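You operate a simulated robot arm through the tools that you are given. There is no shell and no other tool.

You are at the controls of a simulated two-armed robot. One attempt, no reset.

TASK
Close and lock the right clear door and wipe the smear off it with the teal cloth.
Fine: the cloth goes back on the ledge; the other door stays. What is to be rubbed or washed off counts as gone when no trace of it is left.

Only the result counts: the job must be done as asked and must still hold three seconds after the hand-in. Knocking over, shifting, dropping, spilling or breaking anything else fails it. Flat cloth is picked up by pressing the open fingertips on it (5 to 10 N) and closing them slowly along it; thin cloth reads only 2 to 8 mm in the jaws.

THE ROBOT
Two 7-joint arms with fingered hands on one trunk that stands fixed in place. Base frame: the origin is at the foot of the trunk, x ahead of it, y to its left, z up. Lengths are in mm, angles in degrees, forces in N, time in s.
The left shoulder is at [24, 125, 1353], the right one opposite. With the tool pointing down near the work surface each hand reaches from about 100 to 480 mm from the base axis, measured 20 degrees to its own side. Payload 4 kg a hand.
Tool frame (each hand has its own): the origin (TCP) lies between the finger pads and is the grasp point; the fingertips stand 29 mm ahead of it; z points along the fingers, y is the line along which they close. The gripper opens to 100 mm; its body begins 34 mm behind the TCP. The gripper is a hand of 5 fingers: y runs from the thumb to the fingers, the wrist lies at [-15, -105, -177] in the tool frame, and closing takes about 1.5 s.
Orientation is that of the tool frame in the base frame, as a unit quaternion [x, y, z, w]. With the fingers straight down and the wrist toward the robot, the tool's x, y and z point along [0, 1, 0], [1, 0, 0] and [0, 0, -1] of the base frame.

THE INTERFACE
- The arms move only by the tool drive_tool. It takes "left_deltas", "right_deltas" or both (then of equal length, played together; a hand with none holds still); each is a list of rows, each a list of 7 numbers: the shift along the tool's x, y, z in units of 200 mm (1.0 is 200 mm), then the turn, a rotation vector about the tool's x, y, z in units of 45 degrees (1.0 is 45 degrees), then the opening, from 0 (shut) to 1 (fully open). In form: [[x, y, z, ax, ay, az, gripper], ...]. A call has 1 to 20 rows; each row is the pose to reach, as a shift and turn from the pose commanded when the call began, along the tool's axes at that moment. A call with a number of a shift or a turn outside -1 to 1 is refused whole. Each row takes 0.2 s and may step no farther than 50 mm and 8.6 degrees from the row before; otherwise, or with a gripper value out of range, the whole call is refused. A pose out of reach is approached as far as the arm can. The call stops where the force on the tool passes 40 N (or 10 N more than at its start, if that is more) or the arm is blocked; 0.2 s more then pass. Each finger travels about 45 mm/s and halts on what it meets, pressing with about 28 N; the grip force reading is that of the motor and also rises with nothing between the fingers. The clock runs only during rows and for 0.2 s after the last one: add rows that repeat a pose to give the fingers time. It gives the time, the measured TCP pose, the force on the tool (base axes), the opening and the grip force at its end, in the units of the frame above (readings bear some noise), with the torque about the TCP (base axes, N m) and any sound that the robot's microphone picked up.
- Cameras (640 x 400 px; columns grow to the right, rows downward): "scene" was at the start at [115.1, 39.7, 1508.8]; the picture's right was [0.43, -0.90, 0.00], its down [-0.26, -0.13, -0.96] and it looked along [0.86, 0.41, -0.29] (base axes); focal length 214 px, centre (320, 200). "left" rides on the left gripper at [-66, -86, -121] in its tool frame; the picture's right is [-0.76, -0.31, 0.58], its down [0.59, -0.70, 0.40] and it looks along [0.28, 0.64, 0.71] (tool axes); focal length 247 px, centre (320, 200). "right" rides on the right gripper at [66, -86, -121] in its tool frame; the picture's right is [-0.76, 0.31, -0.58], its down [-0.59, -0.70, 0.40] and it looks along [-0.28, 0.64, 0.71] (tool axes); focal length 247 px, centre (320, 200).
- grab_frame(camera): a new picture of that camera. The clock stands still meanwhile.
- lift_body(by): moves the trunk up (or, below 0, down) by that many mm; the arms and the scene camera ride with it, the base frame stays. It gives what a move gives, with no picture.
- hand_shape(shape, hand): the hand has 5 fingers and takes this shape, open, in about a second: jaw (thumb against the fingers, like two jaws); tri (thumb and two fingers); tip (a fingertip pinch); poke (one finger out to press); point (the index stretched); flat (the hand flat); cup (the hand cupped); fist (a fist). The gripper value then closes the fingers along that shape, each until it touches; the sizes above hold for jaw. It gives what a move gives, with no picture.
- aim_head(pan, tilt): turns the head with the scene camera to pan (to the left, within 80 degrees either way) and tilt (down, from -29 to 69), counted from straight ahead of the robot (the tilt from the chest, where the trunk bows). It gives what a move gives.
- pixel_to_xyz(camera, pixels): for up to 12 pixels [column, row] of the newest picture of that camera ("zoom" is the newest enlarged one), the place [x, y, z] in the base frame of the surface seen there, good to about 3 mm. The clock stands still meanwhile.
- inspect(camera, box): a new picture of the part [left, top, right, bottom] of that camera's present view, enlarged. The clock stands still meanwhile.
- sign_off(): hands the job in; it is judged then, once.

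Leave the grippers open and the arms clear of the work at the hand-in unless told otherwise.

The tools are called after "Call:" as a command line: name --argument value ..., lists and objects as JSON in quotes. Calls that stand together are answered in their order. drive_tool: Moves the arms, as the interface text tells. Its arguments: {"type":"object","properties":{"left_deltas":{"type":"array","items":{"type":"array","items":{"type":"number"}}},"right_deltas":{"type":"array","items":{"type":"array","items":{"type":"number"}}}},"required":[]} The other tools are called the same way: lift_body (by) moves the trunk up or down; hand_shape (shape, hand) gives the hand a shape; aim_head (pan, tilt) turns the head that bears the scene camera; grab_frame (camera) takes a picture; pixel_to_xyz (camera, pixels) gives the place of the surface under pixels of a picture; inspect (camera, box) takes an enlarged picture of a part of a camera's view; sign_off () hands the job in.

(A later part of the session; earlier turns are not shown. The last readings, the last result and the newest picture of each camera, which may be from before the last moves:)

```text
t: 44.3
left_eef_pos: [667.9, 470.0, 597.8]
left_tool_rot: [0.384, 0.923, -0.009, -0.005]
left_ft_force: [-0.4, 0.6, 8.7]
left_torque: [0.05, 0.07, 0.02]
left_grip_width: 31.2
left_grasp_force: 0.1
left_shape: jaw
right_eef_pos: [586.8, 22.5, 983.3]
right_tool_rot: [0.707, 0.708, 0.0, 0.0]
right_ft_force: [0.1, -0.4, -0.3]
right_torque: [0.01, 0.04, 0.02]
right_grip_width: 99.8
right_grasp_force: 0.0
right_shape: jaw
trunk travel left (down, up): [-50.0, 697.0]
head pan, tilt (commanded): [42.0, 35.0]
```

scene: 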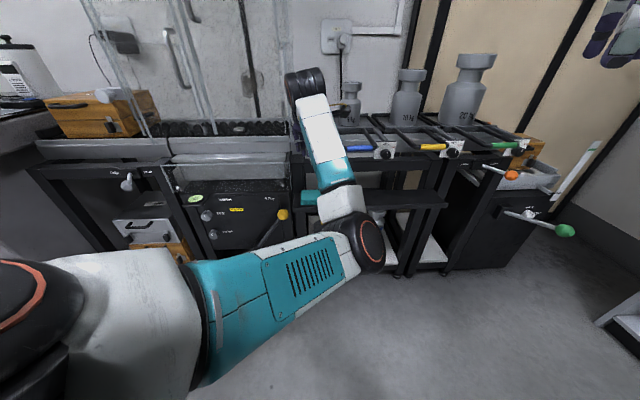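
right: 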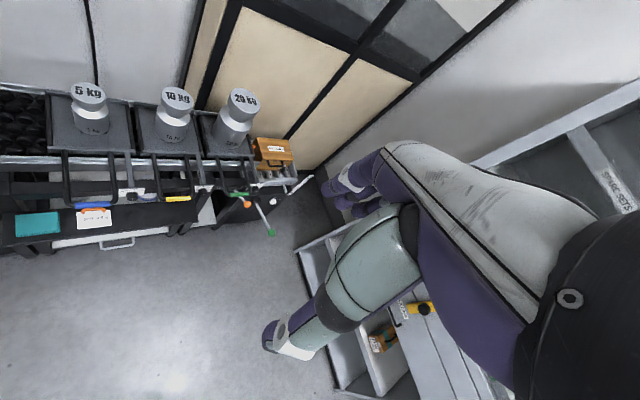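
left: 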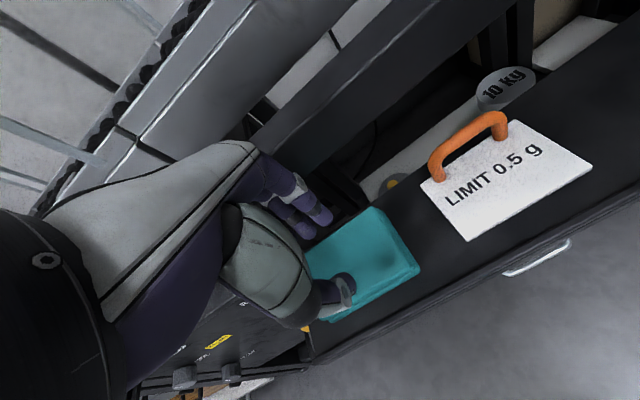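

Now 8.7 N is shared evenly between thumb and fingers. I'll close slowly along the cloth, 1.5 mm per row.

Call:
drive_tool --left_deltas '[[0, 0, 0, 0, 0, 0, 0.285], [0, 0, 0, 0, 0, 0, 0.27], [0, 0, 0, 0, 0, 0, 0.255], [0, 0, 0, 0, 0, 0, 0.24], [0, 0, 0, 0, 0, 0, 0.225], [0, 0, 0, 0, 0, 0, 0.21], [0, 0, 0, 0, 0, 0, 0.195], [0, 0, 0, 0, 0, 0, 0.18], [0, 0, 0, 0, 0, 0, 0.165], [0, 0, 0, 0, 0, 0, 0.15]]'

Call:
inspect --camera "left" --box '[240, 180, 440, 340]'

```text
t: 46.5
left_eef_pos: [669.0, 471.4, 598.8]
left_tool_rot: [0.383, 0.924, -0.008, -0.004]
left_ft_force: [-0.6, 0.6, 2.4]
left_torque: [0.05, 0.0, 0.0]
left_grip_width: 15.6
left_grasp_force: 0.1
left_shape: jaw
right_eef_pos: [587.4, 22.4, 983.2]
right_tool_rot: [0.707, 0.708, -0.001, -0.001]
right_ft_force: [0.0, -0.5, -0.8]
right_torque: [-0.02, 0.0, 0.0]
right_grip_width: 99.9
right_grasp_force: 0.1
right_shape: jaw
trunk travel left (down, up): [-50.0, 697.0]
head pan, tilt (commanded): [42.0, 35.0]
```

```text
2.50 times, centred on (340, 260) of left
```

zoom: 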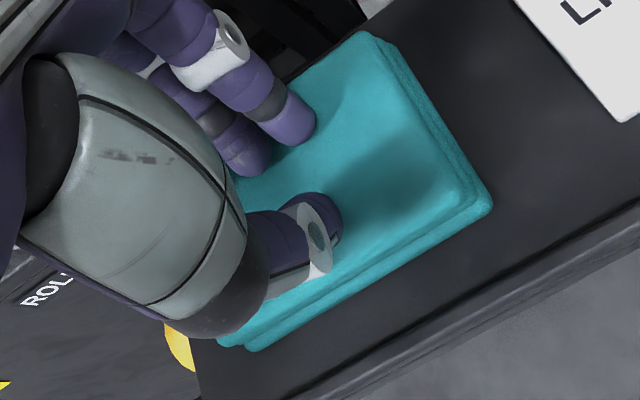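

The force fell to 2.4 N as the tips closed. I'll press 1.5 mm lower to regain about 8 N and keep closing slowly.

Call:
drive_tool --left_deltas '[[0, 0, 0.008, 0, 0, 0, 0.15], [0, 0, 0.008, 0, 0, 0, 0.14], [0, 0, 0.009, 0, 0, 0, 0.13], [0, 0, 0.009, 0, 0, 0, 0.12], [0, 0, 0.01, 0, 0, 0, 0.11], [0, 0, 0.01, 0, 0, 0, 0.1]]'

```text
t: 47.9
left_eef_pos: [668.4, 471.7, 597.8]
left_tool_rot: [0.383, 0.924, -0.008, -0.004]
left_ft_force: [0.5, 0.3, 9.3]
left_torque: [0.03, -0.06, -0.02]
left_grip_width: 6.2
left_grasp_force: 7.9
left_shape: jaw
right_eef_pos: [587.6, 22.7, 984.5]
right_tool_rot: [0.706, 0.708, 0.0, -0.001]
right_ft_force: [0.3, 0.1, 0.0]
right_torque: [-0.01, -0.02, 0.01]
right_grip_width: 99.7
right_grasp_force: 0.1
right_shape: jaw
trunk travel left (down, up): [-50.0, 697.0]
head pan, tilt (commanded): [42.0, 35.0]
```

The jaws read 6.2 mm with 7.9 N of grip, so cloth is between them. I'll close fully and hold for a moment.

Call:
drive_tool --left_deltas '[[0, 0, 0, 0, 0, 0, 0.07], [0, 0, 0, 0, 0, 0, 0.04], [0, 0, 0, 0, 0, 0, 0.0], [0, 0, 0, 0, 0, 0, 0.0], [0, 0, 0, 0, 0, 0, 0.0]]'

Call:
inspect --camera "left" --box '[240, 180, 440, 340]'

```text
t: 49.1
left_eef_pos: [669.1, 470.1, 597.7]
left_tool_rot: [0.384, 0.923, -0.01, -0.004]
left_ft_force: [1.0, -1.4, 3.1]
left_torque: [-0.01, -0.02, 0.0]
left_grip_width: 0.1
left_grasp_force: 27.6
left_shape: jaw
right_eef_pos: [588.7, 23.6, 982.9]
right_tool_rot: [0.706, 0.708, -0.001, -0.001]
right_ft_force: [-0.5, 0.7, 0.1]
right_torque: [-0.02, 0.03, -0.01]
right_grip_width: 99.7
right_grasp_force: 0.1
right_shape: jaw
trunk travel left (down, up): [-50.0, 697.0]
head pan, tilt (commanded): [42.0, 35.0]
```

```text
2.50 times, centred on (340, 260) of left
```

zoom: 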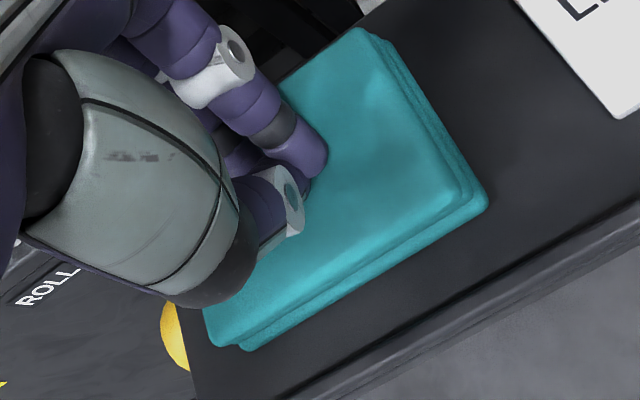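

The jaws read 0.1 mm, so the cloth probably slipped out. I'll lift 20 mm and look to be sure.

Call:
drive_tool --left_deltas '[[0, 0, -0.03, 0, 0, 0, 0], [0, 0, -0.06, 0, 0, 0, 0], [0, 0, -0.1, 0, 0, 0, 0]]'

Call:
inspect --camera "left" --box '[240, 180, 440, 340]'

```text
t: 49.9
left_eef_pos: [669.1, 471.9, 616.4]
left_tool_rot: [0.384, 0.923, -0.009, -0.004]
left_ft_force: [0.7, 0.2, -0.3]
left_torque: [-0.01, -0.04, 0.02]
left_grip_width: 0.0
left_grasp_force: 28.4
left_shape: jaw
right_eef_pos: [588.7, 22.4, 981.7]
right_tool_rot: [0.706, 0.708, -0.001, -0.001]
right_ft_force: [0.3, -0.5, -0.7]
right_torque: [-0.01, 0.01, 0.01]
right_grip_width: 99.9
right_grasp_force: 0.0
right_shape: jaw
trunk travel left (down, up): [-50.0, 697.0]
head pan, tilt (commanded): [42.0, 35.0]
```

```text
2.50 times, centred on (340, 260) of left
```

zoom: 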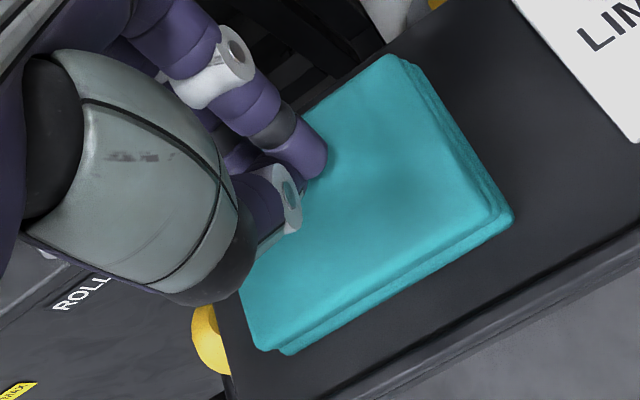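

The cloth stayed put: it behaves like a thick folded pad (83 x 50 x 20 mm). I'll instead grip it across its 50 mm depth from front and back. First I'll rise, open to 64 mm, and check the fit.

Call:
drive_tool --left_deltas '[[0, 0, -0.08, 0, 0, 0, 0.1], [0, -0.014, -0.12, 0, 0, 0, 0.3], [0, -0.014, -0.12, 0, 0, 0, 0.5], [0, -0.014, -0.12, 0, 0, 0, 0.64], [0, -0.014, -0.12, 0, 0, 0, 0.64], [0, -0.014, -0.12, 0, 0, 0, 0.64], [0, -0.014, -0.12, 0, 0, 0, 0.64]]'

Call:
inspect --camera "left" --box '[240, 160, 480, 360]'

Call:
pixel_to_xyz --camera "zoom" --pixels '[[300, 100], [240, 140], [320, 330], [400, 130], [470, 240], [300, 360], [350, 200]]'

```text
t: 51.5
left_eef_pos: [665.5, 470.5, 640.3]
left_tool_rot: [0.384, 0.923, -0.01, -0.003]
left_ft_force: [-11.2, -9.8, -3.9]
left_torque: [-0.08, -0.01, 0.16]
left_grip_width: 58.5
left_grasp_force: 0.1
left_shape: jaw
right_eef_pos: [586.7, 21.9, 983.3]
right_tool_rot: [0.707, 0.708, 0.0, 0.0]
right_ft_force: [0.6, -0.5, 0.3]
right_torque: [0.01, -0.01, 0.0]
right_grip_width: 99.8
right_grasp_force: 0.1
right_shape: jaw
trunk travel left (down, up): [-50.0, 697.0]
head pan, tilt (commanded): [42.0, 35.0]
```

```text
2.00 times, centred on (360, 260) of left
```

zoom: 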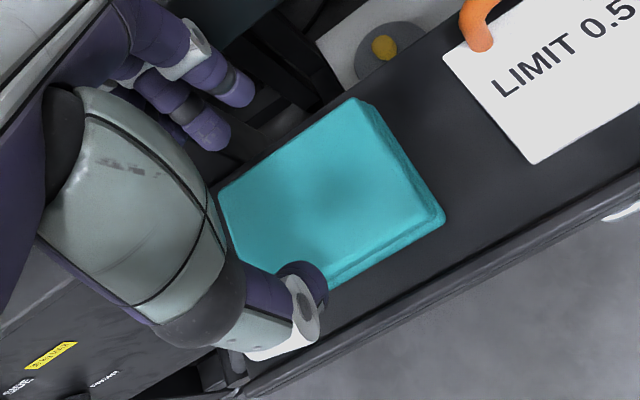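

```text
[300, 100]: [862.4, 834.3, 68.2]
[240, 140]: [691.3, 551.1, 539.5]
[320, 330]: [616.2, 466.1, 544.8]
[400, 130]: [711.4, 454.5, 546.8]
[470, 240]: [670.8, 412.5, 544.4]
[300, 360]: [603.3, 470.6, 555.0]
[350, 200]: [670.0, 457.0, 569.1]
```

It reads 15 N toward me: the finger backs touch the beam behind. I'll retract 25 mm toward myself right away and close a little.

Call:
drive_tool --left_deltas '[[0, -0.06, 0, 0, 0, 0, 0.5], [0, -0.125, 0, 0, 0, 0, 0.45], [0, -0.125, 0, 0, 0, 0, 0.4]]'

Call:
inspect --camera "left" --box '[240, 120, 480, 320]'

Call:
pixel_to_xyz --camera "zoom" --pixels '[[440, 290], [440, 300], [440, 310], [440, 280], [520, 250], [520, 260], [380, 330], [380, 320], [300, 120], [250, 60], [330, 80], [270, 200]]'

```text
t: 52.3
left_eef_pos: [648.4, 450.1, 641.0]
left_tool_rot: [0.383, 0.924, -0.008, -0.003]
left_ft_force: [-0.4, -0.7, 0.6]
left_torque: [-0.02, 0.0, 0.01]
left_grip_width: 40.4
left_grasp_force: 0.1
left_shape: jaw
right_eef_pos: [588.0, 22.9, 982.0]
right_tool_rot: [0.707, 0.708, -0.001, 0.0]
right_ft_force: [-0.3, -0.2, 0.3]
right_torque: [0.06, -0.01, 0.02]
right_grip_width: 100.0
right_grasp_force: 0.0
right_shape: jaw
trunk travel left (down, up): [-50.0, 697.0]
head pan, tilt (commanded): [42.0, 35.0]
```

```text
2.00 times, centred on (360, 220) of left
```

zoom: 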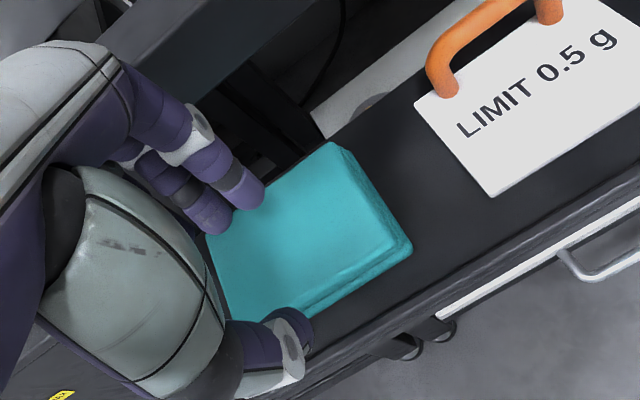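

```text
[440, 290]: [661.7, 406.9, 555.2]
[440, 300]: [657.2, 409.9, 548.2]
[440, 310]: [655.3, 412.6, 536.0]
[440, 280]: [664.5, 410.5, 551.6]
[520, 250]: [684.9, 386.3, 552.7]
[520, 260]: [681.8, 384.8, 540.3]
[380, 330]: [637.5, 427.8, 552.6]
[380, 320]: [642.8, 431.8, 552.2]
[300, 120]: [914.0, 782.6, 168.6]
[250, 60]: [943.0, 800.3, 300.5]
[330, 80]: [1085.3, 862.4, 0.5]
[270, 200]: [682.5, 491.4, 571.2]
```

The beam limits me behind the cloth, and the ledge has a low front lip at d≈756. I'll close the jaws, press on the cloth's middle and drag it about 13 mm toward me to make room behind it. First, move above it.

Call:
drive_tool --left_deltas '[[0, 0.05, 0, 0, 0, 0, 0.2], [0, 0.1, 0, 0, 0, 0, 0.0], [0, 0.166, 0.05, 0, 0, 0, 0.0], [0, 0.166, 0.1, 0, 0, 0, 0.0], [0, 0.166, 0.15, 0, 0, 0, 0.0], [0, 0.166, 0.19, 0, 0, 0, 0.0]]'

Call:
drive_tool --left_deltas '[[0, 0, 0.015, 0, 0, 0, 0.0], [0, 0, 0.025, 0, 0, 0, 0.0], [0, 0, 0.032, 0, 0, 0, 0.0], [0, 0, 0.032, 0, 0, 0, 0.0]]'

```text
t: 53.7
left_eef_pos: [672.0, 474.2, 603.7]
left_tool_rot: [0.384, 0.923, -0.008, -0.003]
left_ft_force: [0.9, 0.0, -0.1]
left_torque: [0.01, -0.02, 0.0]
left_grip_width: 0.0
left_grasp_force: 27.9
left_shape: jaw
right_eef_pos: [589.0, 22.6, 982.9]
right_tool_rot: [0.707, 0.708, 0.0, 0.0]
right_ft_force: [0.7, -1.0, 0.1]
right_torque: [-0.01, -0.05, 0.02]
right_grip_width: 99.9
right_grasp_force: 0.0
right_shape: jaw
trunk travel left (down, up): [-50.0, 697.0]
head pan, tilt (commanded): [42.0, 35.0]
```

```text
t: 54.7
left_eef_pos: [672.4, 474.6, 598.8]
left_tool_rot: [0.383, 0.924, -0.007, -0.001]
left_ft_force: [1.3, 2.9, 11.7]
left_torque: [0.15, -0.03, 0.0]
left_grip_width: 0.1
left_grasp_force: 28.2
left_shape: jaw
right_eef_pos: [588.6, 21.2, 983.4]
right_tool_rot: [0.706, 0.708, 0.0, 0.0]
right_ft_force: [-0.1, 0.2, -0.3]
right_torque: [0.01, 0.0, -0.05]
right_grip_width: 99.4
right_grasp_force: 0.0
right_shape: jaw
trunk travel left (down, up): [-50.0, 697.0]
head pan, tilt (commanded): [42.0, 35.0]
```

Pressing at 12 N. Now I'll drag 14 mm toward me slowly and look at whether the cloth follows.

Call:
drive_tool --left_deltas '[[0, -0.02, 0, 0, 0, 0, 0.0], [0, -0.04, 0, 0, 0, 0, 0.0], [0, -0.055, 0, 0, 0, 0, 0.0], [0, -0.07, 0, 0, 0, 0, 0.0]]'

Call:
inspect --camera "left" --box '[240, 160, 480, 360]'

Call:
pixel_to_xyz --camera "zoom" --pixels '[[300, 80], [400, 200], [240, 300], [350, 160], [230, 120], [400, 120]]'

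```text
t: 55.7
left_eef_pos: [661.9, 464.2, 598.8]
left_tool_rot: [0.384, 0.923, -0.008, -0.003]
left_ft_force: [1.4, 3.2, 17.5]
left_torque: [0.2, 0.07, -0.03]
left_grip_width: 0.0
left_grasp_force: 28.5
left_shape: jaw
right_eef_pos: [587.6, 22.8, 984.0]
right_tool_rot: [0.707, 0.707, 0.001, 0.0]
right_ft_force: [0.2, 0.2, 0.1]
right_torque: [-0.02, -0.01, 0.01]
right_grip_width: 99.9
right_grasp_force: 0.0
right_shape: jaw
trunk travel left (down, up): [-50.0, 697.0]
head pan, tilt (commanded): [42.0, 35.0]
```

```text
2.00 times, centred on (360, 260) of left
```

zoom: 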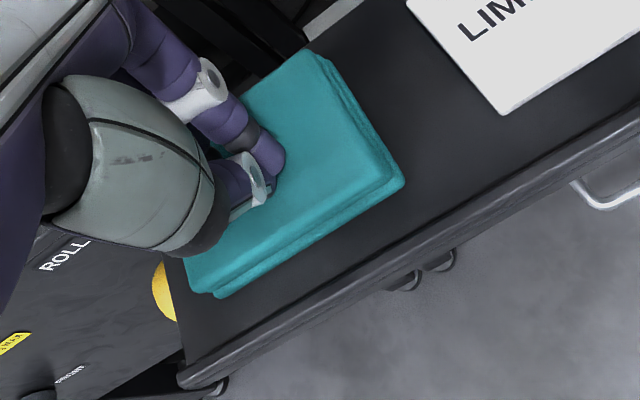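

```text
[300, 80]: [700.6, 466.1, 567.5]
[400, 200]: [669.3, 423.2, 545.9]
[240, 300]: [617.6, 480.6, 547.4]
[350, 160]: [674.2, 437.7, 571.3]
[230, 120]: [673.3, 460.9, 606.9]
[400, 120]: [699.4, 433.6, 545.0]
```

I'll measure the cloth's corners now to see if it moved: back-right at zoom (318,56), front-right (400,184), front-left (214,294).

Call:
pixel_to_xyz --camera "zoom" --pixels '[[316, 58], [310, 60], [398, 182], [400, 187], [216, 292], [192, 285], [385, 180], [200, 275]]'

```text
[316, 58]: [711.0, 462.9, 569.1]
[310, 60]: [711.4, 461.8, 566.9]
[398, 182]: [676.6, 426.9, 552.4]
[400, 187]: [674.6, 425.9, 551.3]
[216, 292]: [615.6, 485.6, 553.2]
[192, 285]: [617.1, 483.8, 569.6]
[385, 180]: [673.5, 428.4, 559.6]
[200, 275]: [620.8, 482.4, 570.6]
```

The cloth has not moved at all; the fingertips slide over it with little friction. So I'll hook it forward instead: the index in the "point" shape goes down behind the cloth and pulls it about 13 mm toward me. First I'll rise 70 mm and change the shape.

Call:
drive_tool --left_deltas '[[0, 0, -0.1, 0, 0, 0, 0], [0, -0.1, -0.25, 0, 0, 0, 0], [0, -0.2, -0.4, 0, 0, 0, 0]]'

Call:
hand_shape --hand "left" --shape "point"

Call:
inspect --camera "left" --box '[200, 120, 440, 320]'

```text
t: 56.5
left_eef_pos: [636.2, 438.3, 677.5]
left_tool_rot: [0.383, 0.924, -0.009, -0.004]
left_ft_force: [0.0, 0.6, 0.3]
left_torque: [0.0, -0.03, 0.02]
left_grip_width: 0.0
left_grasp_force: 28.1
left_shape: jaw
right_eef_pos: [588.1, 23.6, 983.8]
right_tool_rot: [0.707, 0.708, -0.001, -0.001]
right_ft_force: [0.3, -0.5, -0.2]
right_torque: [-0.02, -0.01, 0.0]
right_grip_width: 99.6
right_grasp_force: 0.0
right_shape: jaw
trunk travel left (down, up): [-50.0, 697.0]
head pan, tilt (commanded): [42.0, 35.0]
```

```text
t: 57.4
left_eef_pos: [636.8, 438.6, 677.9]
left_tool_rot: [0.384, 0.923, -0.009, -0.004]
left_ft_force: [0.5, -0.7, 0.0]
left_torque: [0.03, -0.03, 0.0]
left_grip_width: 0.0
left_grasp_force: 0.0
left_shape: point
right_eef_pos: [588.5, 22.0, 983.5]
right_tool_rot: [0.707, 0.707, -0.001, -0.001]
right_ft_force: [0.0, 0.2, 0.4]
right_torque: [0.0, 0.02, 0.01]
right_grip_width: 99.7
right_grasp_force: 0.0
right_shape: jaw
trunk travel left (down, up): [-50.0, 697.0]
head pan, tilt (commanded): [42.0, 35.0]
```

```text
2.00 times, centred on (320, 220) of left
```

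zoom: 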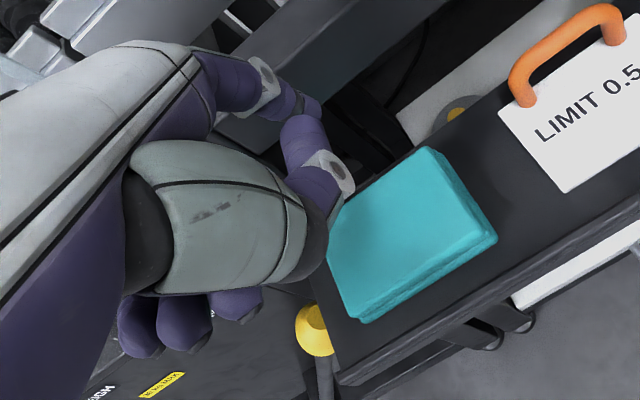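

Call:
pixel_to_xyz --camera "zoom" --pixels '[[312, 105], [305, 98], [318, 108], [265, 75], [300, 130], [325, 195], [340, 175], [350, 185], [225, 305], [180, 330], [345, 195]]'

```text
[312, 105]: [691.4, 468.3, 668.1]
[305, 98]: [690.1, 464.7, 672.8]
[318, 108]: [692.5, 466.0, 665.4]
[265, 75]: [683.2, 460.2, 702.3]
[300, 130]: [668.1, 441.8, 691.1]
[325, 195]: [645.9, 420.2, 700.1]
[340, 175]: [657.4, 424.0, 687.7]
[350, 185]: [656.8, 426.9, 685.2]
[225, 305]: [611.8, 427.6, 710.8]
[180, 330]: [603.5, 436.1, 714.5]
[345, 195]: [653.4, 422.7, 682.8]
```

The index tip is 60 mm beyond the TCP and 12 to 17 mm below it. I'll check the lower edge of the beam behind the cloth before inserting the finger there.

Call:
pixel_to_xyz --camera "zoom" --pixels '[[320, 50], [340, 60], [345, 70], [330, 70], [330, 80], [340, 90], [300, 60], [390, 40], [400, 50], [410, 60], [335, 120], [350, 150]]'

```text
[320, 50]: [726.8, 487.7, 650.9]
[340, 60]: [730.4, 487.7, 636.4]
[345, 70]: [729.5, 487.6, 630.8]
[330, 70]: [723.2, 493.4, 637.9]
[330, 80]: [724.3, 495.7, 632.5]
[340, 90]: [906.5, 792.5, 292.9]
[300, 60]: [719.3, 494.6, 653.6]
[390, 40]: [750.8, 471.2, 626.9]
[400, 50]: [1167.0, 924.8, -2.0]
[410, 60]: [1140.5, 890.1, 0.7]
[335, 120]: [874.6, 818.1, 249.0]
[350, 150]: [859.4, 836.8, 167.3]
```

The beam spans z 625 to 662 at d 860. So with tips just above the cloth, the knuckles sit below the beam and I can open there, without hooking. I'll return to the jaw shape here, close to 30 mm and go to just above the cloth.

Call:
hand_shape --hand "left" --shape "jaw"

Call:
drive_tool --left_deltas '[[0, 0, 0, 0, 0, 0, 0.6], [0, 0, 0, 0, 0, 0, 0.3], [0, 0, 0, 0, 0, 0, 0.3], [0, 0, 0, 0, 0, 0, 0.3], [0.005, 0.1, 0.1, 0, 0, 0, 0.3], [0.01, 0.213, 0.2, 0, 0, 0, 0.3], [0.01, 0.213, 0.3, 0, 0, 0, 0.3], [0.01, 0.213, 0.37, 0, 0, 0, 0.3]]'

Call:
inspect --camera "left" --box '[240, 160, 480, 360]'

```text
t: 58.3
left_eef_pos: [636.0, 438.5, 678.1]
left_tool_rot: [0.383, 0.924, -0.009, -0.002]
left_ft_force: [-0.1, -0.8, -0.2]
left_torque: [0.02, -0.01, -0.01]
left_grip_width: 100.1
left_grasp_force: 0.1
left_shape: jaw
right_eef_pos: [588.1, 23.0, 982.1]
right_tool_rot: [0.706, 0.708, 0.0, 0.0]
right_ft_force: [-0.3, -0.1, 0.0]
right_torque: [-0.01, -0.01, 0.01]
right_grip_width: 99.9
right_grasp_force: 0.0
right_shape: jaw
trunk travel left (down, up): [-50.0, 697.0]
head pan, tilt (commanded): [42.0, 35.0]
```

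```text
t: 60.1
left_eef_pos: [662.5, 468.1, 603.3]
left_tool_rot: [0.383, 0.924, -0.009, -0.004]
left_ft_force: [-0.2, -0.1, 0.2]
left_torque: [0.01, 0.03, 0.0]
left_grip_width: 30.1
left_grasp_force: 0.0
left_shape: jaw
right_eef_pos: [588.4, 23.3, 982.9]
right_tool_rot: [0.707, 0.707, 0.0, -0.001]
right_ft_force: [0.3, 0.5, 0.4]
right_torque: [0.0, -0.02, 0.01]
right_grip_width: 99.7
right_grasp_force: 0.0
right_shape: jaw
trunk travel left (down, up): [-50.0, 697.0]
head pan, tilt (commanded): [42.0, 35.0]
```

```text
2.00 times, centred on (360, 260) of left
```

zoom: 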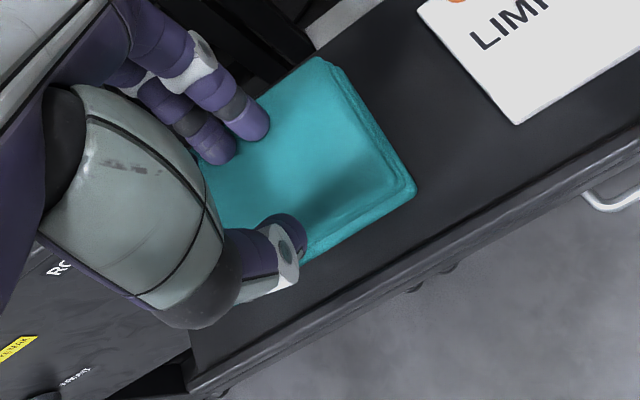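

No contact yet at z=603. I'll open slowly to 62 mm here, with a 3 mm forward shift, watching for contact with the beam.

Call:
drive_tool --left_deltas '[[0, 0.01, 0.005, 0, 0, 0, 0.4], [0, 0.018, 0.005, 0, 0, 0, 0.5], [0, 0.018, 0.005, 0, 0, 0, 0.56], [0, 0.018, 0.005, 0, 0, 0, 0.62], [0, 0.018, 0.005, 0, 0, 0, 0.62], [0, 0.018, 0.005, 0, 0, 0, 0.62]]'

Call:
inspect --camera "left" --box '[240, 160, 480, 360]'

```text
t: 61.5
left_eef_pos: [665.3, 470.2, 601.2]
left_tool_rot: [0.384, 0.923, -0.009, -0.004]
left_ft_force: [-8.0, -8.5, -2.9]
left_torque: [-0.03, -0.06, 0.1]
left_grip_width: 57.9
left_grasp_force: 0.0
left_shape: jaw
right_eef_pos: [587.5, 22.9, 982.6]
right_tool_rot: [0.707, 0.708, -0.001, -0.001]
right_ft_force: [0.9, -0.2, -0.6]
right_torque: [-0.01, 0.0, 0.02]
right_grip_width: 99.8
right_grasp_force: 0.0
right_shape: jaw
trunk travel left (down, up): [-50.0, 697.0]
head pan, tilt (commanded): [42.0, 35.0]
```

```text
2.00 times, centred on (360, 260) of left
```

zoom: 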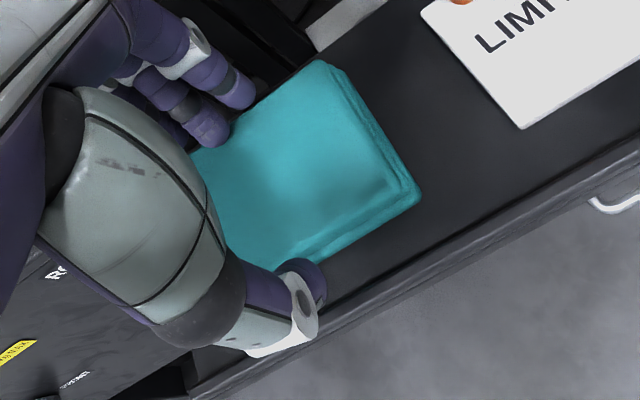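

Again 12 N at the same opening: it must be the leg at u≤97 that the little finger meets. I'll close to 40 mm, shift 18 mm to the right, then open again.

Call:
drive_tool --left_deltas '[[0, 0, 0, 0, 0, 0, 0.5], [0, 0, 0, 0, 0, 0, 0.42], [-0.045, 0, 0, 0, 0, 0, 0.4], [-0.09, 0, 0, 0, 0, 0, 0.4], [-0.09, 0, 0, 0, 0, 0, 0.5], [-0.09, 0, 0, 0, 0, 0, 0.58], [-0.09, 0, 0, 0, 0, 0, 0.62], [-0.09, 0, 0, 0, 0, 0, 0.62], [-0.09, 0, 0, 0, 0, 0, 0.62]]'

Call:
inspect --camera "left" --box '[240, 160, 480, 360]'

```text
t: 63.5
left_eef_pos: [677.5, 457.7, 599.8]
left_tool_rot: [0.384, 0.923, -0.009, -0.003]
left_ft_force: [-8.0, -5.8, -3.4]
left_torque: [-0.01, -0.09, 0.18]
left_grip_width: 58.3
left_grasp_force: 0.0
left_shape: jaw
right_eef_pos: [587.3, 22.0, 983.1]
right_tool_rot: [0.706, 0.708, 0.0, -0.001]
right_ft_force: [-0.3, -0.8, -0.7]
right_torque: [-0.02, -0.01, 0.01]
right_grip_width: 99.8
right_grasp_force: 0.0
right_shape: jaw
trunk travel left (down, up): [-50.0, 697.0]
head pan, tilt (commanded): [42.0, 35.0]
```

```text
2.00 times, centred on (360, 260) of left
```

zoom: 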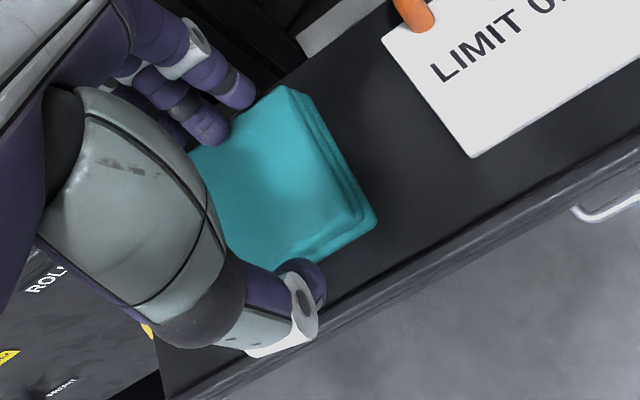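

The torque places the contact 25 mm above the TCP: the finger knuckles meet the beam's lower edge. The pads are already just outside the cloth, so I'll tilt 3.5 degrees so the knuckles lean away, and descend 14 mm so they pass under the beam.

Call:
drive_tool --left_deltas '[[0, 0, 0, -0.04, 0, 0, 0.57], [0, 0, 0, -0.08, 0, 0, 0.57], [0, 0, 0, -0.08, 0, 0, 0.6], [0, 0, 0.015, -0.08, 0, 0, 0.6], [0, 0, 0.03, -0.08, 0, 0, 0.6], [0, 0, 0.045, -0.08, 0, 0, 0.6]]'

Call:
inspect --camera "left" --box '[240, 160, 480, 360]'

```text
t: 64.9
left_eef_pos: [678.8, 457.1, 596.9]
left_tool_rot: [0.383, 0.923, 0.024, 0.01]
left_ft_force: [-6.3, -5.5, 10.3]
left_torque: [0.51, -0.35, 0.06]
left_grip_width: 58.1
left_grasp_force: 0.0
left_shape: jaw
right_eef_pos: [585.6, 21.7, 985.4]
right_tool_rot: [0.706, 0.708, 0.0, -0.001]
right_ft_force: [-0.7, 0.3, -0.6]
right_torque: [0.03, -0.01, -0.01]
right_grip_width: 99.8
right_grasp_force: 0.2
right_shape: jaw
trunk travel left (down, up): [-50.0, 697.0]
head pan, tilt (commanded): [42.0, 35.0]
```

```text
2.00 times, centred on (360, 260) of left
```

zoom: 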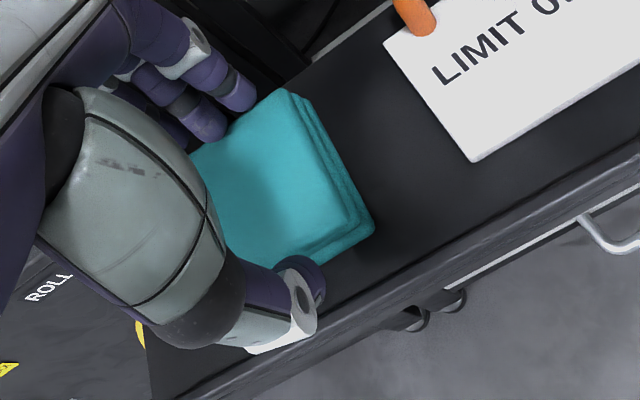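

Now the fingers press on the cloth's back edge while the knuckles touch the beam; too tight. I'll back out, and use the hooking plan after all: raise, level the hand, and change to the point shape.

Call:
drive_tool --left_deltas '[[0, 0, -0.02, 0, 0, 0, 0.5], [0, -0.02, -0.06, 0.03, 0, 0, 0.4], [0.04, -0.1, -0.2, 0.06, 0, 0, 0.4], [0.08, -0.2, -0.38, 0.06, 0, 0, 0.4]]'

Call:
hand_shape --hand "left" --shape "point"

Call:
inspect --camera "left" --box '[200, 120, 440, 320]'

Call:
pixel_to_xyz --camera "zoom" --pixels '[[312, 105], [318, 108], [345, 195], [440, 160], [495, 240], [360, 318], [350, 185]]'

```text
t: 65.9
left_eef_pos: [636.5, 438.3, 666.6]
left_tool_rot: [0.384, 0.923, -0.002, -0.002]
left_ft_force: [0.1, -0.6, -0.6]
left_torque: [-0.03, -0.01, 0.0]
left_grip_width: 3.3
left_grasp_force: 3.0
left_shape: jaw
right_eef_pos: [588.1, 22.1, 983.7]
right_tool_rot: [0.707, 0.707, -0.001, 0.001]
right_ft_force: [-0.1, 0.4, -0.2]
right_torque: [0.0, 0.03, -0.03]
right_grip_width: 99.8
right_grasp_force: 0.0
right_shape: jaw
trunk travel left (down, up): [-50.0, 697.0]
head pan, tilt (commanded): [42.0, 35.0]
```

```text
t: 66.8
left_eef_pos: [636.7, 439.4, 666.3]
left_tool_rot: [0.383, 0.924, -0.002, -0.001]
left_ft_force: [-0.5, 0.4, 0.2]
left_torque: [-0.01, -0.02, 0.0]
left_grip_width: 93.2
left_grasp_force: 0.1
left_shape: point
right_eef_pos: [588.3, 22.7, 982.9]
right_tool_rot: [0.706, 0.708, 0.0, 0.0]
right_ft_force: [0.1, -0.3, 0.8]
right_torque: [-0.01, -0.01, 0.03]
right_grip_width: 99.6
right_grasp_force: 0.1
right_shape: jaw
trunk travel left (down, up): [-50.0, 697.0]
head pan, tilt (commanded): [42.0, 35.0]
```

```text
2.00 times, centred on (320, 220) of left
```

zoom: 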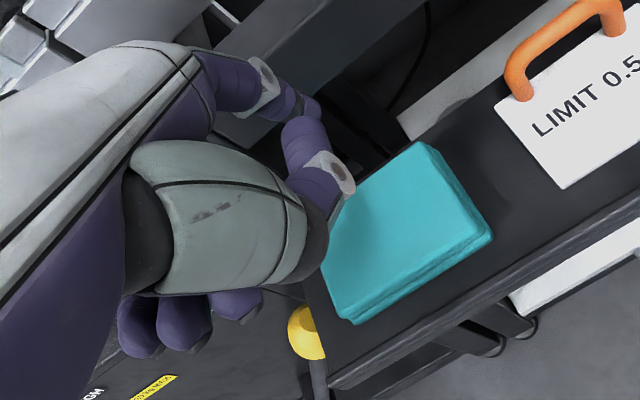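

```text
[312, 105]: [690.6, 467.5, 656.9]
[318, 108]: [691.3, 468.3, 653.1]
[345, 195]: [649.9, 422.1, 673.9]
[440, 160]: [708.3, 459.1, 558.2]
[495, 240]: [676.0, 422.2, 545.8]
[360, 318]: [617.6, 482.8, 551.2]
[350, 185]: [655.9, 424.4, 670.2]
```

The index tip is at (691,468,650). I'll move it left to the cloth's middle (u≈140), lower it to z 610, then slide it diagonally down behind the cloth's back edge.

Call:
drive_tool --left_deltas '[[0.045, 0, 0.1, 0, 0, 0, 0], [0.09, 0, 0.2, 0, 0, 0, 0], [0.09, 0.05, 0.285, 0, 0, 0, 0], [0.09, 0.1, 0.37, 0, 0, 0, 0], [0.09, 0.13, 0.42, 0, 0, 0, 0], [0.09, 0.155, 0.456, 0, 0, 0, 0]]'

Call:
inspect --camera "left" --box '[200, 120, 440, 320]'

```text
t: 68.2
left_eef_pos: [644.8, 474.3, 575.6]
left_tool_rot: [0.383, 0.924, -0.002, -0.001]
left_ft_force: [-0.9, -0.5, 0.2]
left_torque: [0.02, 0.02, 0.0]
left_grip_width: 0.1
left_grasp_force: 0.0
left_shape: point
right_eef_pos: [587.9, 22.5, 983.1]
right_tool_rot: [0.707, 0.708, 0.0, -0.001]
right_ft_force: [-0.5, -0.4, -0.8]
right_torque: [0.05, 0.0, -0.02]
right_grip_width: 99.7
right_grasp_force: 0.1
right_shape: jaw
trunk travel left (down, up): [-50.0, 697.0]
head pan, tilt (commanded): [42.0, 35.0]
```

```text
2.00 times, centred on (320, 220) of left
```

zoom: 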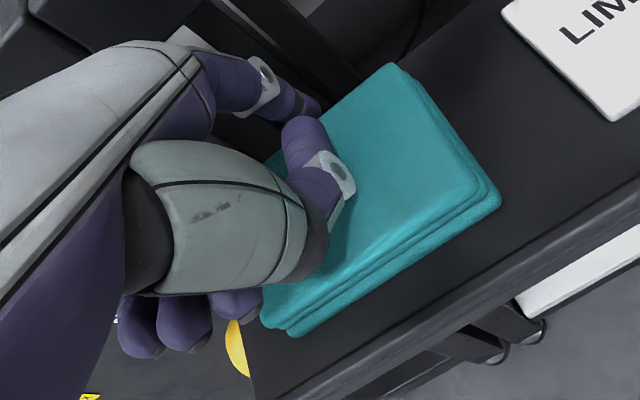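

The index tip is behind the cloth's back edge (zoom 305,105) without contact. Now I'll pull 18 mm toward me in small steps.

Call:
drive_tool --left_deltas '[[0, -0.02, 0, 0, 0, 0, 0], [0, -0.04, 0, 0, 0, 0, 0], [0, -0.06, 0, 0, 0, 0, 0], [0, -0.075, 0, 0, 0, 0, 0], [0, -0.09, 0, 0, 0, 0, 0]]'

Call:
inspect --camera "left" --box '[200, 120, 440, 320]'

Call:
pixel_to_xyz --camera "zoom" --pixels '[[395, 72], [385, 85], [492, 200], [275, 315], [290, 330], [400, 150], [470, 190], [270, 290]]'

```text
t: 69.4
left_eef_pos: [631.5, 460.8, 574.3]
left_tool_rot: [0.383, 0.924, -0.002, 0.0]
left_ft_force: [-0.5, 0.0, -0.2]
left_torque: [0.0, 0.01, -0.01]
left_grip_width: 0.0
left_grasp_force: 0.0
left_shape: point
right_eef_pos: [588.6, 23.6, 983.2]
right_tool_rot: [0.706, 0.708, 0.0, -0.001]
right_ft_force: [1.1, -0.2, 1.4]
right_torque: [0.0, -0.02, 0.01]
right_grip_width: 99.7
right_grasp_force: 0.1
right_shape: jaw
trunk travel left (down, up): [-50.0, 697.0]
head pan, tilt (commanded): [42.0, 35.0]
```

```text
2.00 times, centred on (320, 220) of left
```

zoom: 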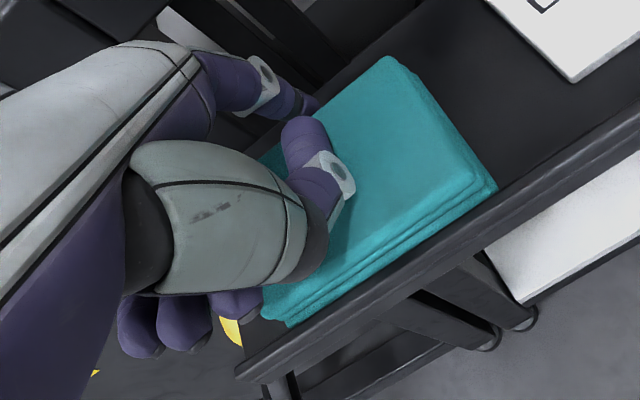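

```text
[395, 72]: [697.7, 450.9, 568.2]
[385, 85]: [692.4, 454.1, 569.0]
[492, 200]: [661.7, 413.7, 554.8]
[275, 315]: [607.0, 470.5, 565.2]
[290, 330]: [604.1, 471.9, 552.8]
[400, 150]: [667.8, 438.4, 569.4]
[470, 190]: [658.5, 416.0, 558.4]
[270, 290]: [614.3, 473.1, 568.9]
```

The hook worked: the cloth slid about 18 mm toward me (back edge now d≈813, front ≈761). I'll withdraw the finger upward and return to the jaw shape.

Call:
drive_tool --left_deltas '[[0, 0.02, 0, 0, 0, 0, 0], [0, 0.02, -0.1, 0, 0, 0, 0], [0, 0.02, -0.3, 0, 0, 0, 0], [0, 0.02, -0.5, 0, 0, 0, 0]]'

Call:
hand_shape --hand "left" --shape "jaw"

Call:
grab_frame --camera "left"

Call:
inspect --camera "left" --box '[240, 120, 480, 320]'

```text
t: 70.4
left_eef_pos: [634.5, 463.5, 676.3]
left_tool_rot: [0.383, 0.924, -0.001, -0.002]
left_ft_force: [-0.2, 1.1, -0.5]
left_torque: [-0.02, 0.0, 0.03]
left_grip_width: 0.1
left_grasp_force: 0.1
left_shape: point
right_eef_pos: [587.6, 23.3, 983.5]
right_tool_rot: [0.706, 0.708, 0.0, 0.0]
right_ft_force: [-0.1, 0.8, -0.6]
right_torque: [0.01, 0.02, -0.02]
right_grip_width: 100.0
right_grasp_force: 0.1
right_shape: jaw
trunk travel left (down, up): [-50.0, 697.0]
head pan, tilt (commanded): [42.0, 35.0]
```

```text
t: 71.3
left_eef_pos: [635.4, 464.2, 675.4]
left_tool_rot: [0.383, 0.924, -0.002, -0.002]
left_ft_force: [-0.3, 0.1, -0.1]
left_torque: [-0.02, 0.0, 0.03]
left_grip_width: 99.8
left_grasp_force: 0.2
left_shape: jaw
right_eef_pos: [589.7, 23.0, 982.7]
right_tool_rot: [0.707, 0.708, 0.0, -0.001]
right_ft_force: [-0.1, 0.2, 0.5]
right_torque: [0.0, 0.0, 0.01]
right_grip_width: 99.6
right_grasp_force: 0.1
right_shape: jaw
trunk travel left (down, up): [-50.0, 697.0]
head pan, tilt (commanded): [42.0, 35.0]
```

```text
taken
```

left: 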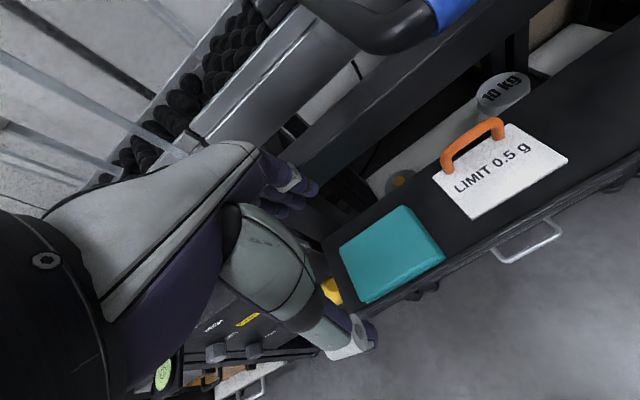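

```text
2.00 times, centred on (360, 220) of left
```

zoom: 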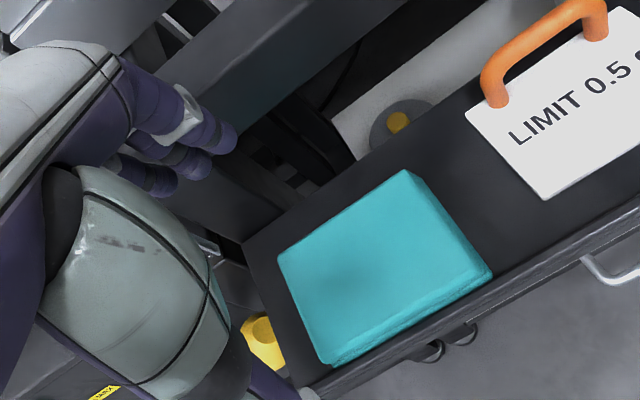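

Call:
pixel_to_xyz --camera "zoom" --pixels '[[282, 258], [403, 178], [420, 178], [488, 278], [335, 358], [380, 270], [440, 165], [470, 250], [350, 200], [340, 330], [475, 290], [400, 330]]'

```text
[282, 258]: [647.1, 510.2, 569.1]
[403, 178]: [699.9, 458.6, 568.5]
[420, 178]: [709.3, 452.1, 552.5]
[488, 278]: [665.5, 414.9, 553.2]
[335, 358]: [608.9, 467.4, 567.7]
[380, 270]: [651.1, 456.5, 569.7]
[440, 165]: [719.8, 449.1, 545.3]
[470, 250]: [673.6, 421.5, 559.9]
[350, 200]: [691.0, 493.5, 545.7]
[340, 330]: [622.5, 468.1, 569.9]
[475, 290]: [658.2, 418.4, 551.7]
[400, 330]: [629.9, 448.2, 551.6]
```

The cloth now spans d 762 to 820, u 97 to 178. I'll set the opening to 66 mm, centre over it (u≈147, d≈789) and lower to just above its top.

Call:
drive_tool --left_deltas '[[0, 0, 0, 0, 0, 0, 0.8], [0, 0, 0, 0, 0, 0, 0.66], [0, 0, 0, 0, 0, 0, 0.66], [-0.065, 0.03, 0.1, 0, 0, 0, 0.66], [-0.13, 0.057, 0.2, 0, 0, 0, 0.66], [-0.13, 0.057, 0.3, 0, 0, 0, 0.66], [-0.13, 0.057, 0.355, 0, 0, 0, 0.66]]'

Call:
inspect --camera "left" --box '[240, 160, 480, 360]'

Call:
pixel_to_xyz --camera "zoom" --pixels '[[245, 95], [215, 130], [320, 290], [300, 310]]'

```text
t: 72.9
left_eef_pos: [661.3, 453.4, 605.2]
left_tool_rot: [0.383, 0.924, -0.002, -0.001]
left_ft_force: [0.2, 1.1, 0.0]
left_torque: [0.0, -0.01, 0.03]
left_grip_width: 66.4
left_grasp_force: 0.0
left_shape: jaw
right_eef_pos: [588.7, 21.7, 983.1]
right_tool_rot: [0.706, 0.708, -0.001, 0.0]
right_ft_force: [-0.5, 0.4, -0.1]
right_torque: [0.03, -0.03, -0.01]
right_grip_width: 99.9
right_grasp_force: 0.0
right_shape: jaw
trunk travel left (down, up): [-50.0, 697.0]
head pan, tilt (commanded): [42.0, 35.0]
```

```text
2.00 times, centred on (360, 260) of left
```

zoom: 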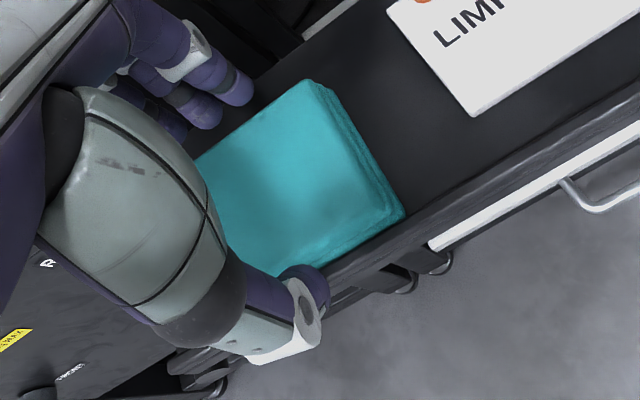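

```text
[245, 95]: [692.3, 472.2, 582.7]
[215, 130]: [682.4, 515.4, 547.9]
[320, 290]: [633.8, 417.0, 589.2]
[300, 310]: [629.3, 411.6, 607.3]
```

No contact; the index pad is at d 823, just behind the cloth. I'll descend 18 mm so the tips reach about z 558 alongside the cloth.

Call:
drive_tool --left_deltas '[[0, 0, 0.025, 0, 0, 0, 0.66], [0, 0, 0.05, 0, 0, 0, 0.66], [0, 0, 0.07, 0, 0, 0, 0.66], [0, 0, 0.09, 0, 0, 0, 0.66]]'

Call:
inspect --camera "left" --box '[240, 160, 480, 360]'

```text
t: 73.9
left_eef_pos: [663.0, 453.6, 585.2]
left_tool_rot: [0.382, 0.924, -0.001, 0.0]
left_ft_force: [4.6, 5.2, 2.8]
left_torque: [0.19, -0.17, -0.05]
left_grip_width: 70.1
left_grasp_force: 0.1
left_shape: jaw
right_eef_pos: [588.7, 23.1, 984.5]
right_tool_rot: [0.708, 0.707, -0.001, 0.0]
right_ft_force: [-0.2, 0.4, 0.2]
right_torque: [0.01, 0.0, -0.04]
right_grip_width: 99.9
right_grasp_force: 0.0
right_shape: jaw
trunk travel left (down, up): [-50.0, 697.0]
head pan, tilt (commanded): [42.0, 35.0]
```

```text
2.00 times, centred on (360, 260) of left
```

zoom: 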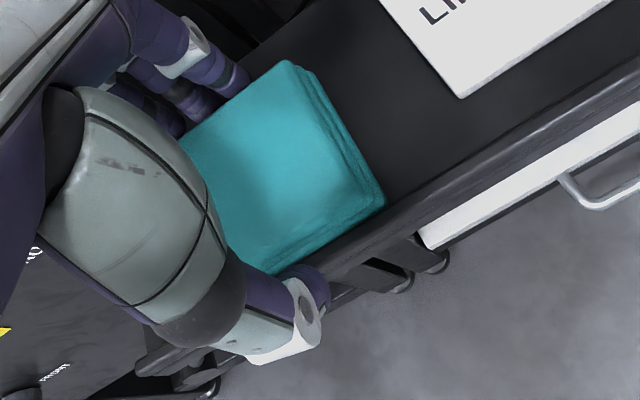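

The fingers touch the cloth's back edge at the right depth, 23 mm below the TCP. I'll now close gradually on it.

Call:
drive_tool --left_deltas '[[0, 0, 0, 0, 0, 0, 0.6], [0, 0, 0, 0, 0, 0, 0.55], [0, 0, 0, 0, 0, 0, 0.5], [0, 0, 0, 0, 0, 0, 0.45], [0, 0, 0, 0, 0, 0, 0.4], [0, 0, 0, 0, 0, 0, 0.4]]'

Call:
inspect --camera "left" --box '[240, 160, 480, 360]'

```text
t: 75.3
left_eef_pos: [661.5, 452.9, 586.3]
left_tool_rot: [0.383, 0.924, -0.002, 0.0]
left_ft_force: [0.4, 1.6, 0.0]
left_torque: [0.06, -0.04, -0.04]
left_grip_width: 58.6
left_grasp_force: 28.3
left_shape: jaw
right_eef_pos: [588.0, 22.6, 982.9]
right_tool_rot: [0.707, 0.708, -0.001, 0.0]
right_ft_force: [0.1, -0.1, 0.1]
right_torque: [-0.03, 0.02, -0.01]
right_grip_width: 99.9
right_grasp_force: 0.1
right_shape: jaw
trunk travel left (down, up): [-50.0, 697.0]
head pan, tilt (commanded): [42.0, 35.0]
```

```text
2.00 times, centred on (360, 260) of left
```

zoom: 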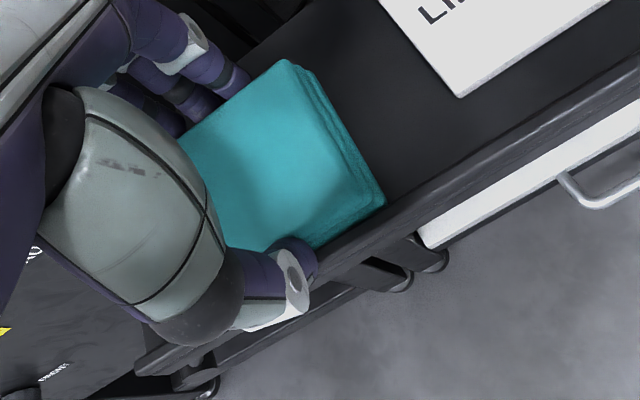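

A firm grip: 58.6 mm with 28 N, so the pad is held like a block. I'll lift 25 mm and check that it comes along.

Call:
drive_tool --left_deltas '[[0, 0, -0.025, 0, 0, 0, 0.35], [0, 0, -0.05, 0, 0, 0, 0.35], [0, 0, -0.085, 0, 0, 0, 0.35], [0, 0, -0.125, 0, 0, 0, 0.35]]'

Call:
inspect --camera "left" --box '[240, 160, 480, 360]'

```text
t: 76.3
left_eef_pos: [660.8, 453.2, 612.0]
left_tool_rot: [0.384, 0.923, -0.001, -0.001]
left_ft_force: [-0.3, 0.2, -0.4]
left_torque: [-0.02, -0.02, -0.02]
left_grip_width: 58.4
left_grasp_force: 28.1
left_shape: jaw
right_eef_pos: [589.4, 21.7, 984.6]
right_tool_rot: [0.707, 0.707, 0.0, -0.001]
right_ft_force: [0.4, -0.1, -0.3]
right_torque: [0.04, -0.01, 0.02]
right_grip_width: 99.9
right_grasp_force: 0.0
right_shape: jaw
trunk travel left (down, up): [-50.0, 697.0]
head pan, tilt (commanded): [42.0, 35.0]
```

```text
2.00 times, centred on (360, 260) of left
```

zoom: 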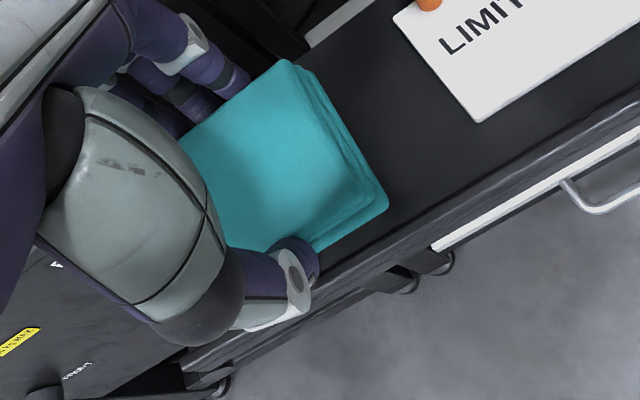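

The cloth came up with the hand. Now I'll look at the smear on the closed door again, near scene (250,85).

Call:
inspect --camera "scene" --box '[200, 40, 312, 120]'

Call:
pixel_to_xyz --camera "zoom" --pixels '[[285, 250], [270, 200], [300, 210], [310, 240], [255, 250], [290, 290], [330, 210], [250, 230], [320, 270], [280, 180]]'

```text
5.00 times, centred on (256, 80) of scene
```

zoom: 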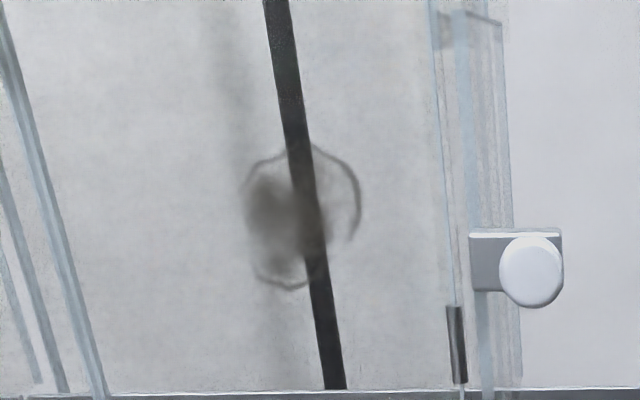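

```text
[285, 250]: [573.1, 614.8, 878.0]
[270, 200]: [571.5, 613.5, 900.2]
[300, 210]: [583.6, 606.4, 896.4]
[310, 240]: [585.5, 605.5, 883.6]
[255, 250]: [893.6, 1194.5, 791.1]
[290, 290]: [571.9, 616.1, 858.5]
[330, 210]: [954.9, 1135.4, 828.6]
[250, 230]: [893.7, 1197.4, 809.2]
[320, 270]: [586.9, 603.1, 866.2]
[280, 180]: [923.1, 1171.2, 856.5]
```

The smear covers about u -42 to +11 and z 857 to 926 on the outer face at d≈839; the cloth's face (about 81 x 58 mm) will cover most of it. I'll carry the cloth back from the ledge, up and to the left.

Call:
drive_tool --left_deltas '[[0, -0.15, -0.05, 0, 0, 0, 0.35], [0, -0.32, -0.12, 0, 0, 0, 0.35], [0, -0.47, -0.26, 0, 0, 0, 0.35], [0, -0.55, -0.45, 0, 0, 0, 0.35], [0.15, -0.58, -0.58, 0, 0, 0, 0.35], [0.33, -0.6, -0.68, 0, 0, 0, 0.35], [0.5, -0.6, -0.76, 0, 0, 0, 0.35], [0.6, -0.6, -0.8, 0, 0, 0, 0.35]]'

Call:
grab_frame --camera "left"

```text
t: 78.1
left_eef_pos: [493.1, 453.3, 770.8]
left_tool_rot: [0.384, 0.923, -0.003, -0.001]
left_ft_force: [-0.1, -0.1, 0.0]
left_torque: [0.0, 0.03, -0.07]
left_grip_width: 58.7
left_grasp_force: 27.7
left_shape: jaw
right_eef_pos: [586.9, 22.9, 984.2]
right_tool_rot: [0.707, 0.707, -0.001, -0.001]
right_ft_force: [0.3, 0.3, -0.1]
right_torque: [0.02, -0.02, 0.01]
right_grip_width: 99.7
right_grasp_force: 0.1
right_shape: jaw
trunk travel left (down, up): [-50.0, 697.0]
head pan, tilt (commanded): [42.0, 35.0]
```

```text
taken
```

left: 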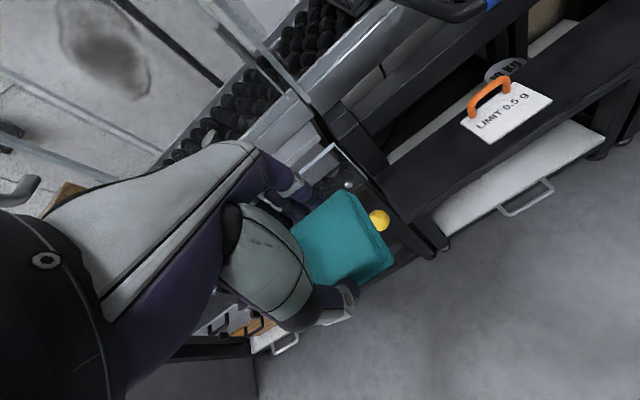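

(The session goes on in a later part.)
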